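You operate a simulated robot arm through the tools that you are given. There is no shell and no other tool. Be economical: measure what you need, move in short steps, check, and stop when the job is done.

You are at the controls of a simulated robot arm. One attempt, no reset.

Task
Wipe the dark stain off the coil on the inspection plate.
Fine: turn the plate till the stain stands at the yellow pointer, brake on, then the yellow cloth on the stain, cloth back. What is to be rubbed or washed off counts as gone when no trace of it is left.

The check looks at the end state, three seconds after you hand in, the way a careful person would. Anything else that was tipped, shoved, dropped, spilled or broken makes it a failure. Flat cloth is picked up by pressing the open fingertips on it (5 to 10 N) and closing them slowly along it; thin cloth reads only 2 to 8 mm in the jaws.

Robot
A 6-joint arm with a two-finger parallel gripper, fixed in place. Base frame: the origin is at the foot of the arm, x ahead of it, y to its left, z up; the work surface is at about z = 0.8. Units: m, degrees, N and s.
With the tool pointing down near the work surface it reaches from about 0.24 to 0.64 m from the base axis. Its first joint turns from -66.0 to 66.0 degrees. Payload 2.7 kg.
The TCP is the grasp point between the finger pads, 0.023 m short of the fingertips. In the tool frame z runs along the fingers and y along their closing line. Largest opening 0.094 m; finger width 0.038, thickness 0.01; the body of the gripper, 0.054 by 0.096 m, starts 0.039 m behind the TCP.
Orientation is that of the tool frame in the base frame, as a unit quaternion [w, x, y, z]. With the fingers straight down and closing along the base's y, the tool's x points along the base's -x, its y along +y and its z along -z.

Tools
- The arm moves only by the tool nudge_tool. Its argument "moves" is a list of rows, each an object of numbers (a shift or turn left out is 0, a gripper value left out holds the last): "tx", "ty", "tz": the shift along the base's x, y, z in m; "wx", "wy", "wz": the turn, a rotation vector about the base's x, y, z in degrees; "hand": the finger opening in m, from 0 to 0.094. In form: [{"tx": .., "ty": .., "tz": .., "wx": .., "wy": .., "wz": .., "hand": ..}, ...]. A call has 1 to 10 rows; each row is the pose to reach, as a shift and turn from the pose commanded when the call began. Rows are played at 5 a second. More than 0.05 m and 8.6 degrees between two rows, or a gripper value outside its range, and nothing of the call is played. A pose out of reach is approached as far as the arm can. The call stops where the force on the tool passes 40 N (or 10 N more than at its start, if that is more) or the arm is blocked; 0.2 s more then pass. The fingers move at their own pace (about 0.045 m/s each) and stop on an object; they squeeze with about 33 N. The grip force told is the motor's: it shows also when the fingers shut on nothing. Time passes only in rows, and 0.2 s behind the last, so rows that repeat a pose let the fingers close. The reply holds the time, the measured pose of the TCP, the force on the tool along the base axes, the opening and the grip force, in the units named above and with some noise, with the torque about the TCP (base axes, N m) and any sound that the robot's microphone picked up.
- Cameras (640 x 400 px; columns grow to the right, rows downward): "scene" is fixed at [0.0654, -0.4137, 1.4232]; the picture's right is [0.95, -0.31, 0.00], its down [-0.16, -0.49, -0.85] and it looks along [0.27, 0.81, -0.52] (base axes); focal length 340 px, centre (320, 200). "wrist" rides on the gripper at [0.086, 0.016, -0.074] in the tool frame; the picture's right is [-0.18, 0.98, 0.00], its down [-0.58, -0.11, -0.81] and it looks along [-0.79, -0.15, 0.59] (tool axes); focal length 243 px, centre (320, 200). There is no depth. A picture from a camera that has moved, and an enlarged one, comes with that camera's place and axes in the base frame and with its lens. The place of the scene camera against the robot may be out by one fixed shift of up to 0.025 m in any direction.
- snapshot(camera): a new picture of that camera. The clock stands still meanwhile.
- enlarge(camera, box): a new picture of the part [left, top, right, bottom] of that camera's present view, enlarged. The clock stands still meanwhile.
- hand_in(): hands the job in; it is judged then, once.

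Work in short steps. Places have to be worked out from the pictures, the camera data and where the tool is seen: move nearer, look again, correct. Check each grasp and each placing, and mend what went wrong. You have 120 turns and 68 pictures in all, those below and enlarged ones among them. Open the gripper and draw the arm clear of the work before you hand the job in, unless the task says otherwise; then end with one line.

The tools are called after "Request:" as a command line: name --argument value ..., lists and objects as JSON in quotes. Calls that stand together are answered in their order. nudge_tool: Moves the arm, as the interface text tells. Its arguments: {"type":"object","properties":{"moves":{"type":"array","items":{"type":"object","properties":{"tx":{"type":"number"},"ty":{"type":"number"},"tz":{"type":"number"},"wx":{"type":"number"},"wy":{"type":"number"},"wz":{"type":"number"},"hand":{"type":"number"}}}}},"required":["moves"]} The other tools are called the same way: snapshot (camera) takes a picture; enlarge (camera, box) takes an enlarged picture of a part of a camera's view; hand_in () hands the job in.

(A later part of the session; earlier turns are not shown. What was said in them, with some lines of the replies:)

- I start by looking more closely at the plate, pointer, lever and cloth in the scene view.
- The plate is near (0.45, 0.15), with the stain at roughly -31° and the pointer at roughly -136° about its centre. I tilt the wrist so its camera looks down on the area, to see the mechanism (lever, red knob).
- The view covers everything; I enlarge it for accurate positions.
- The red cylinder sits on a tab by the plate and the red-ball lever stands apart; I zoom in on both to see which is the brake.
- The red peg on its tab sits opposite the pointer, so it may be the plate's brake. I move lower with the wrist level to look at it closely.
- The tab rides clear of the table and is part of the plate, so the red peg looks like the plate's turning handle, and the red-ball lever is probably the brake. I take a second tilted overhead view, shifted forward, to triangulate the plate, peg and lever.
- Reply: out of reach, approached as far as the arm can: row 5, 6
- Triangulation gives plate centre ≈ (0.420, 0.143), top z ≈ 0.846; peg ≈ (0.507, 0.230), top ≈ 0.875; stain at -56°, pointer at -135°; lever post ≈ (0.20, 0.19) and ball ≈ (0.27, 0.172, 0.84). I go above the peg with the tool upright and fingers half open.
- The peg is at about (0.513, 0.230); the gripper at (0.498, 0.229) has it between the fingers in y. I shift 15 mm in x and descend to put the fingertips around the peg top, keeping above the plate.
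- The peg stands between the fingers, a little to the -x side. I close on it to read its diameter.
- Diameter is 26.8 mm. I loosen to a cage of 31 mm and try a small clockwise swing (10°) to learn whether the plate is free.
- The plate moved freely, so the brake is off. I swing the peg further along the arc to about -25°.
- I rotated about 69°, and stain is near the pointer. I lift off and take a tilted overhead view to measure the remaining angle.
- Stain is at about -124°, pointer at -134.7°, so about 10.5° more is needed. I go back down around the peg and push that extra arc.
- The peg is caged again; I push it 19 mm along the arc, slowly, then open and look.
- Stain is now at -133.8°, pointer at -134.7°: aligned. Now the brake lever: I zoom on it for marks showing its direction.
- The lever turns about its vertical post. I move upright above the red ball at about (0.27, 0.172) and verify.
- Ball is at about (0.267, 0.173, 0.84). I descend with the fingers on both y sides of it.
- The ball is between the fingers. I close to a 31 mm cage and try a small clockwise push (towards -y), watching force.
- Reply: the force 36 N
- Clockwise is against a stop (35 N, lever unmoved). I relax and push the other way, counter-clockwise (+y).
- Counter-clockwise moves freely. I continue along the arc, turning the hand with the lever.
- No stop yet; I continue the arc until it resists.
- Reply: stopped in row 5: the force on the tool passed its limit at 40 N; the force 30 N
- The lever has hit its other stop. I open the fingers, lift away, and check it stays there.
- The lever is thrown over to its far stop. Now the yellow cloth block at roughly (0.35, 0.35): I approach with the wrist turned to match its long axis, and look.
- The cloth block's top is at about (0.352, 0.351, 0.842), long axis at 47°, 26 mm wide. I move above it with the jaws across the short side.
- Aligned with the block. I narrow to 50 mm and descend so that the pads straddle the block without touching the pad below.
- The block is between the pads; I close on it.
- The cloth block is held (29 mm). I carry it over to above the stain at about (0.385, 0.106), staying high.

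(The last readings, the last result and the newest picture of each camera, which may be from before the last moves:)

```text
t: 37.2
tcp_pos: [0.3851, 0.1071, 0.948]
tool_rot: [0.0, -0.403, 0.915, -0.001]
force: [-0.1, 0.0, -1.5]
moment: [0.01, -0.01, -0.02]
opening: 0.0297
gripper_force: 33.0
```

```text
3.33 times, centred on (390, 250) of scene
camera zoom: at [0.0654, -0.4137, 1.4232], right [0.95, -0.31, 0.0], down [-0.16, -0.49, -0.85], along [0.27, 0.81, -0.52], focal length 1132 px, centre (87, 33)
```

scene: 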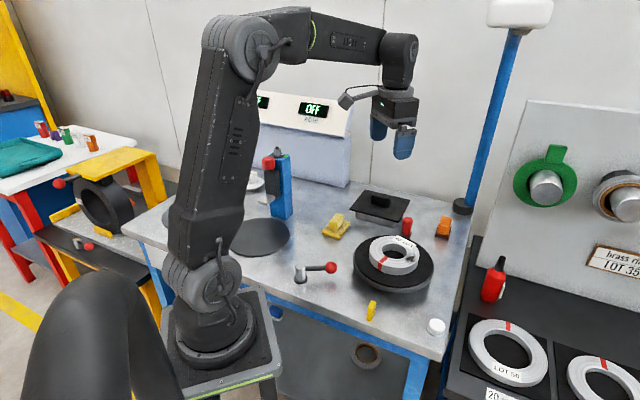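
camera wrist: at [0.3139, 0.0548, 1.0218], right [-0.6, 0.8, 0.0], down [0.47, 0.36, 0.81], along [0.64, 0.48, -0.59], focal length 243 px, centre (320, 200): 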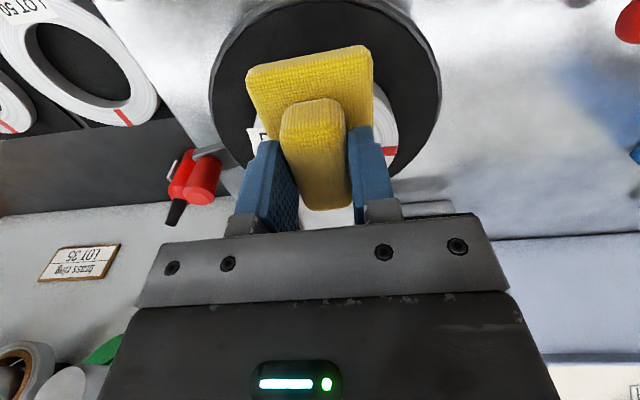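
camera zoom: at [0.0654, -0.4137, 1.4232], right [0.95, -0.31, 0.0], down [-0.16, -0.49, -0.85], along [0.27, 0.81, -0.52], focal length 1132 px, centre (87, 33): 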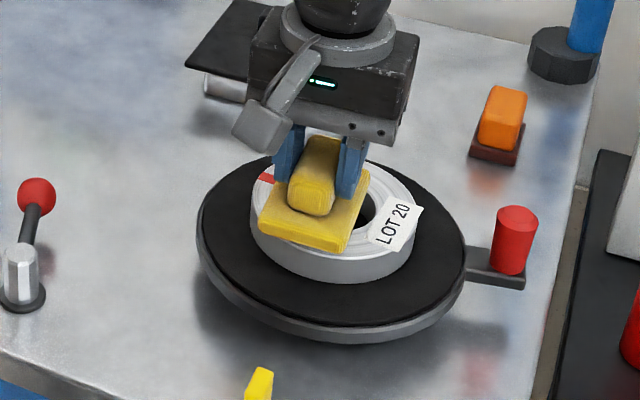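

Well placed over the stain. I descend gently towards contact (expected TCP z ≈ 0.915), watching force.

Request:
nudge_tool --moves '[{"tz": -0.015}, {"tz": -0.025}, {"tz": -0.029}, {"tz": -0.031}, {"tz": -0.031}]'

```text
t: 38.6
tcp_pos: [0.3861, 0.1069, 0.9201]
tool_rot: [0.001, -0.402, 0.916, -0.001]
force: [-1.7, -1.0, 4.9]
moment: [-0.03, 0.09, 0.01]
opening: 0.0292
gripper_force: 33.0
stopped in row 5: the force on the tool passed its limit at 41 N (the readings are from after the stop); the commanded pose is now the measured one
```

In contact with about 6 N. I rub with short back-and-forth strokes, keeping the height, adding a hair of pressure.

Request:
nudge_tool --moves '[{"tx": 0.004, "ty": -0.004, "tz": -0.0005}, {"tx": 0.008, "ty": -0.008, "tz": -0.0005}, {"tx": 0.004, "ty": -0.004, "tz": -0.0005}, {"tx": 0, "ty": 0, "tz": -0.0005}, {"tx": -0.004, "ty": 0.004, "tz": -0.0005}, {"tx": -0.008, "ty": 0.008, "tz": -0.0005}, {"tx": -0.004, "ty": 0.004, "tz": -0.0005}, {"tx": 0, "ty": 0, "tz": -0.0005}, {"tx": 0.006, "ty": -0.006, "tz": -0.0005}, {"tx": 0, "ty": 0, "tz": -0.0005}]'

Request:
enlarge --camera "scene" --box '[320, 190, 460, 310]'

```text
t: 40.8
tcp_pos: [0.3856, 0.1049, 0.9185]
tool_rot: [0.004, -0.403, 0.915, -0.002]
force: [8.3, -9.1, 25.1]
moment: [-0.19, -0.03, 0.06]
opening: 0.0294
gripper_force: 32.4
```

```text
3.33 times, centred on (390, 250) of scene
camera zoom: at [0.0652, -0.414, 1.4231], right [0.95, -0.31, 0.0], down [-0.16, -0.49, -0.85], along [0.27, 0.81, -0.52], focal length 1132 px, centre (87, 33)
```

zoom: 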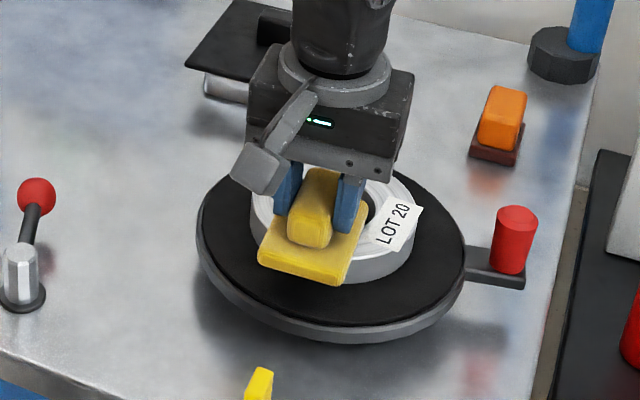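

Plate held under 25 N of pressing with side force, so the brake is on. I do another round with a small radial sweep at less pressure, then lift to inspect.

Request:
nudge_tool --moves '[{"tx": 0.005, "ty": 0.005, "tz": 0.0006}, {"tx": 0.009, "ty": -0.001, "tz": 0.0006}, {"tx": 0.007, "ty": -0.007, "tz": 0.0006}, {"tx": 0, "ty": 0, "tz": 0.0006}, {"tx": -0.007, "ty": 0.007, "tz": 0.0006}, {"tx": 0.0, "ty": 0.009, "tz": 0.0006}, {"tx": 0.005, "ty": 0.004, "tz": 0.0006}, {"tx": 0, "ty": 0, "tz": 0.0006}, {"tx": 0, "ty": 0, "tz": 0.02}, {"tx": 0, "ty": 0, "tz": 0.05}]'

Request:
nudge_tool --moves '[{"tx": -0.02, "ty": 0.03}, {"tx": -0.03, "ty": 0.07}, {"tx": -0.035, "ty": 0.11}, {"tx": -0.035, "ty": 0.15}]'

Request:
enlarge --camera "scene" --box '[340, 210, 440, 310]'

```text
t: 43.0
tcp_pos: [0.3842, 0.1075, 0.969]
tool_rot: [0.0, -0.403, 0.915, -0.001]
force: [-0.3, 0.0, -0.1]
moment: [-0.03, 0.02, -0.01]
opening: 0.0297
gripper_force: 33.2
```

```text
t: 44.0
tcp_pos: [0.3503, 0.2577, 0.9679]
tool_rot: [0.001, -0.403, 0.915, -0.001]
force: [1.1, -0.5, -0.5]
moment: [0.02, 0.02, 0.02]
opening: 0.0294
gripper_force: 32.9
```

```text
4.00 times, centred on (390, 260) of scene
camera zoom: at [0.0653, -0.4137, 1.4232], right [0.95, -0.31, 0.0], down [-0.16, -0.49, -0.85], along [0.27, 0.81, -0.52], focal length 1358 px, centre (40, -40)
```

zoom: 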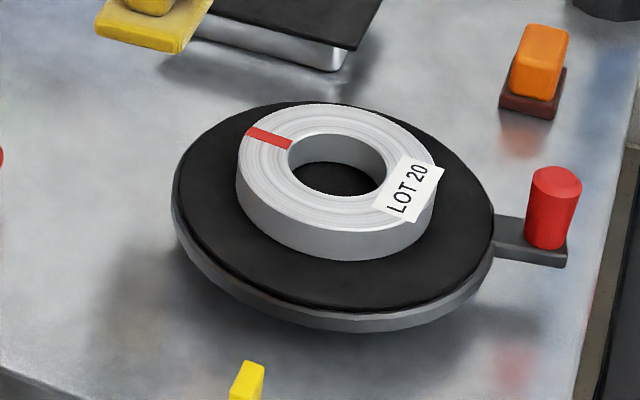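

The stain looks gone; I enlarge strongly to check for traces.

Request:
enlarge --camera "scene" --box '[390, 230, 455, 280]'

Request:
enlarge --camera "scene" --box '[395, 245, 435, 277]'

```text
8.00 times, centred on (422, 255) of scene
camera zoom: at [0.0653, -0.4137, 1.4232], right [0.95, -0.31, 0.0], down [-0.16, -0.49, -0.85], along [0.27, 0.81, -0.52], focal length 2716 px, centre (-500, -240)
```

zoom: 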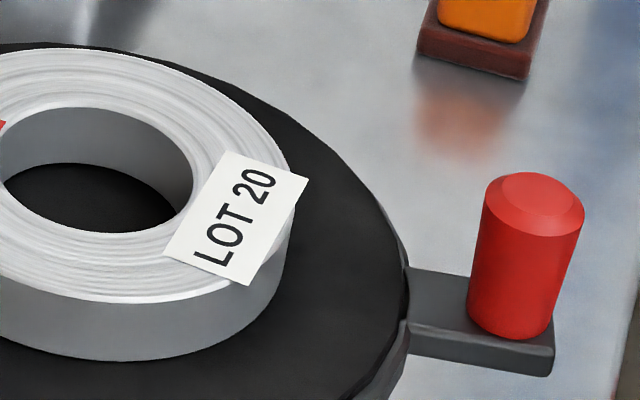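

```text
12.50 times, centred on (415, 261) of scene
camera zoom: at [0.0653, -0.4137, 1.4232], right [0.95, -0.31, 0.0], down [-0.16, -0.49, -0.85], along [0.27, 0.81, -0.52], focal length 4244 px, centre (-868, -562)
```

zoom: 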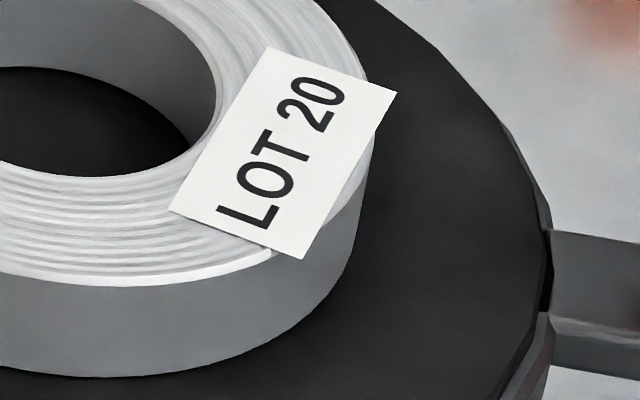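

Request:
enlarge --camera "scene" --box '[368, 236, 416, 272]'

```text
11.11 times, centred on (392, 254) of scene
camera zoom: at [0.0653, -0.4137, 1.4232], right [0.95, -0.31, 0.0], down [-0.16, -0.49, -0.85], along [0.27, 0.81, -0.52], focal length 3772 px, centre (-480, -400)
```

zoom: 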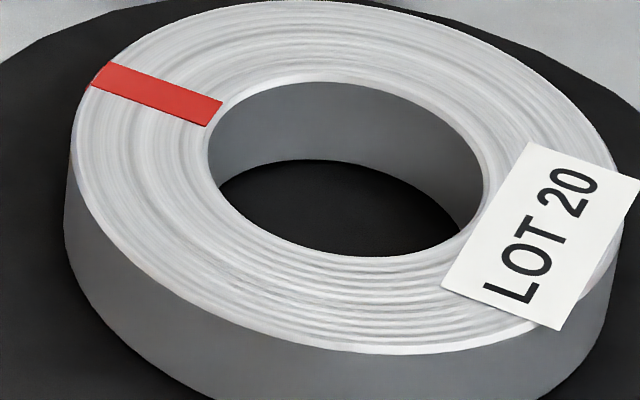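

No trace is left. I take the cloth back to where it lay (TCP 0.352, 0.350, z 0.849).

Request:
nudge_tool --moves '[{"ty": 0.045}, {"tx": 0.0015, "ty": 0.09}, {"tx": 0.0015, "ty": 0.092, "tz": -0.03}, {"tx": 0.0015, "ty": 0.092, "tz": -0.07}, {"tx": 0.0015, "ty": 0.092, "tz": -0.1}, {"tx": 0.0015, "ty": 0.092, "tz": -0.112}, {"tx": 0.0015, "ty": 0.092, "tz": -0.116}, {"tx": 0.0015, "ty": 0.092, "tz": -0.116}]'

```text
t: 45.8
tcp_pos: [0.3504, 0.3499, 0.854]
tool_rot: [0.001, -0.403, 0.915, -0.001]
force: [0.3, 0.2, -0.2]
moment: [0.02, 0.01, 0.03]
opening: 0.0297
gripper_force: 32.2
```

No contact yet; I lower in millimetre steps.

Request:
nudge_tool --moves '[{"tz": -0.001}, {"tz": -0.002}, {"tz": -0.003}, {"tz": -0.0035}]'

```text
t: 46.8
tcp_pos: [0.3531, 0.349, 0.8491]
tool_rot: [0.001, -0.403, 0.915, -0.001]
force: [0.6, 0.0, -0.4]
moment: [0.01, -0.01, -0.02]
opening: 0.0294
gripper_force: 32.7
```

Request:
nudge_tool --moves '[{"tz": -0.0005}, {"tz": -0.001}, {"tz": -0.0015}]'

Request:
enlarge --camera "scene" --box '[300, 170, 400, 250]'

```text
t: 47.6
tcp_pos: [0.3523, 0.3493, 0.8488]
tool_rot: [0.003, -0.403, 0.915, -0.001]
force: [2.0, -1.8, 10.4]
moment: [-0.21, 0.33, 0.08]
opening: 0.0294
gripper_force: 33.1
```

```text
5.00 times, centred on (350, 210) of scene
camera zoom: at [0.0653, -0.4138, 1.4231], right [0.95, -0.31, 0.0], down [-0.16, -0.49, -0.85], along [0.27, 0.81, -0.52], focal length 1697 px, centre (170, 150)
```

zoom: 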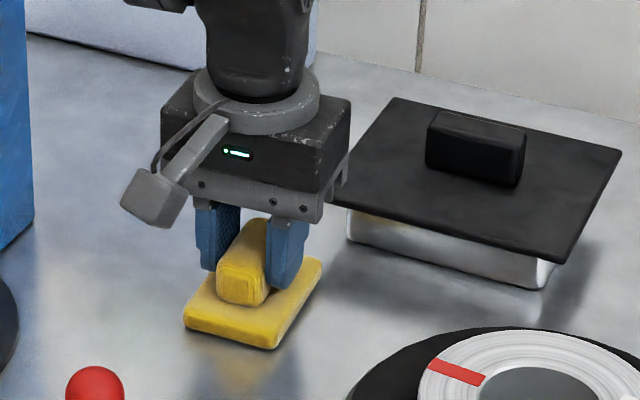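

Cloth is on the bench with 10 N, in its old place within ~3 mm. I release and lift away.

Request:
nudge_tool --moves '[{"tz": 0.001, "hand": 0.04}, {"tz": 0.001, "hand": 0.05}, {"tz": 0.03, "hand": 0.05}, {"tz": 0.07}, {"tz": 0.11}, {"tz": 0.15}, {"tz": 0.19}, {"tz": 0.2}]'

Request:
snapshot --camera "scene"

Request:
enlarge --camera "scene" --box '[280, 180, 460, 340]'

```text
t: 49.4
tcp_pos: [0.3517, 0.3488, 1.047]
tool_rot: [0.001, -0.403, 0.915, 0.0]
force: [-0.3, 0.1, -0.9]
moment: [-0.02, 0.04, 0.0]
opening: 0.05
gripper_force: 0.0
```

```text
21 pictures are left
```

scene: 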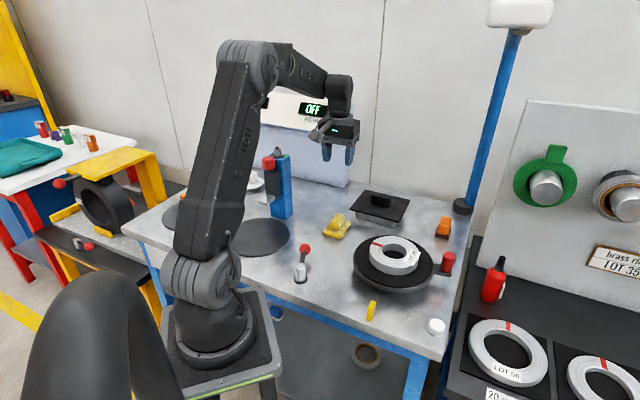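

```text
2.50 times, centred on (370, 260) of scene
camera zoom: at [0.0654, -0.4137, 1.4232], right [0.95, -0.31, 0.0], down [-0.16, -0.49, -0.85], along [0.27, 0.81, -0.52], focal length 849 px, centre (195, 50)
```

zoom: 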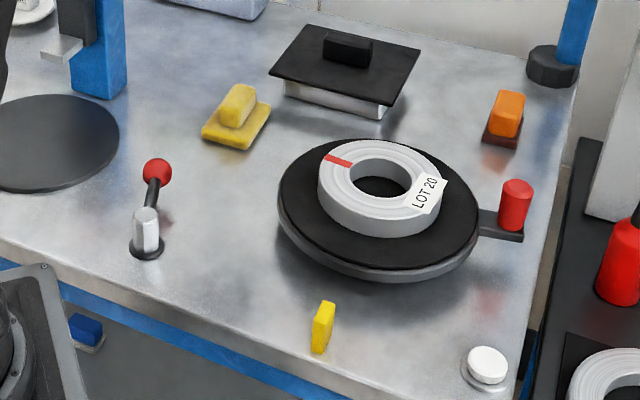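

Everything is in place; I take one last close wrist look at the coil from another side before handing in.

Request:
nudge_tool --moves '[{"ty": -0.045}, {"ty": -0.09}, {"ty": -0.135, "tx": -0.01}, {"ty": -0.18, "tx": -0.02}, {"ty": -0.22, "tx": -0.03}, {"ty": -0.25, "tx": -0.03}, {"ty": -0.25, "tx": -0.03, "hand": 0.09}]'

Request:
enlarge --camera "wrist" --box '[240, 20, 400, 180]'

```text
t: 51.0
tcp_pos: [0.3233, 0.0968, 1.048]
tool_rot: [0.002, -0.403, 0.915, 0.0]
force: [0.1, -1.0, 0.6]
moment: [-0.01, -0.01, 0.04]
opening: 0.0852
gripper_force: 0.0
```

```text
2.50 times, centred on (320, 100) of wrist
camera zoom: at [0.2513, 0.0445, 1.1216], right [-0.6, 0.8, 0.0], down [0.47, 0.36, 0.81], along [0.65, 0.48, -0.59], focal length 606 px, centre (320, 450)
```

zoom: 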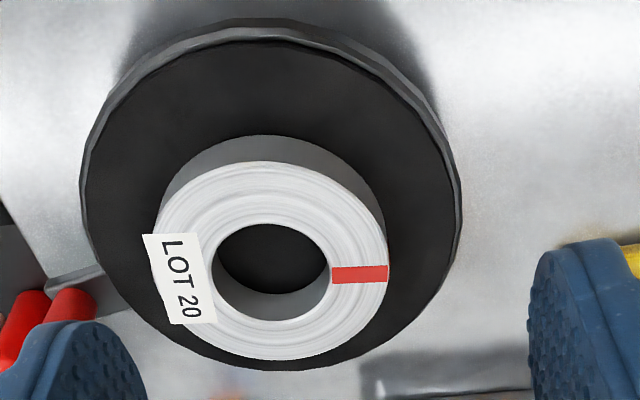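

The coil is clean, the gripper is empty, and the arm is clear of the work. I hand in.

Request:
hand_in

```text
The job is handed in.
```

The stain is off the coil with no trace left in the close-up views. The plate stands with the cleaned spot at the yellow pointer, the brake lever is on, and the yellow cloth is back within about 3 mm of where it lay.
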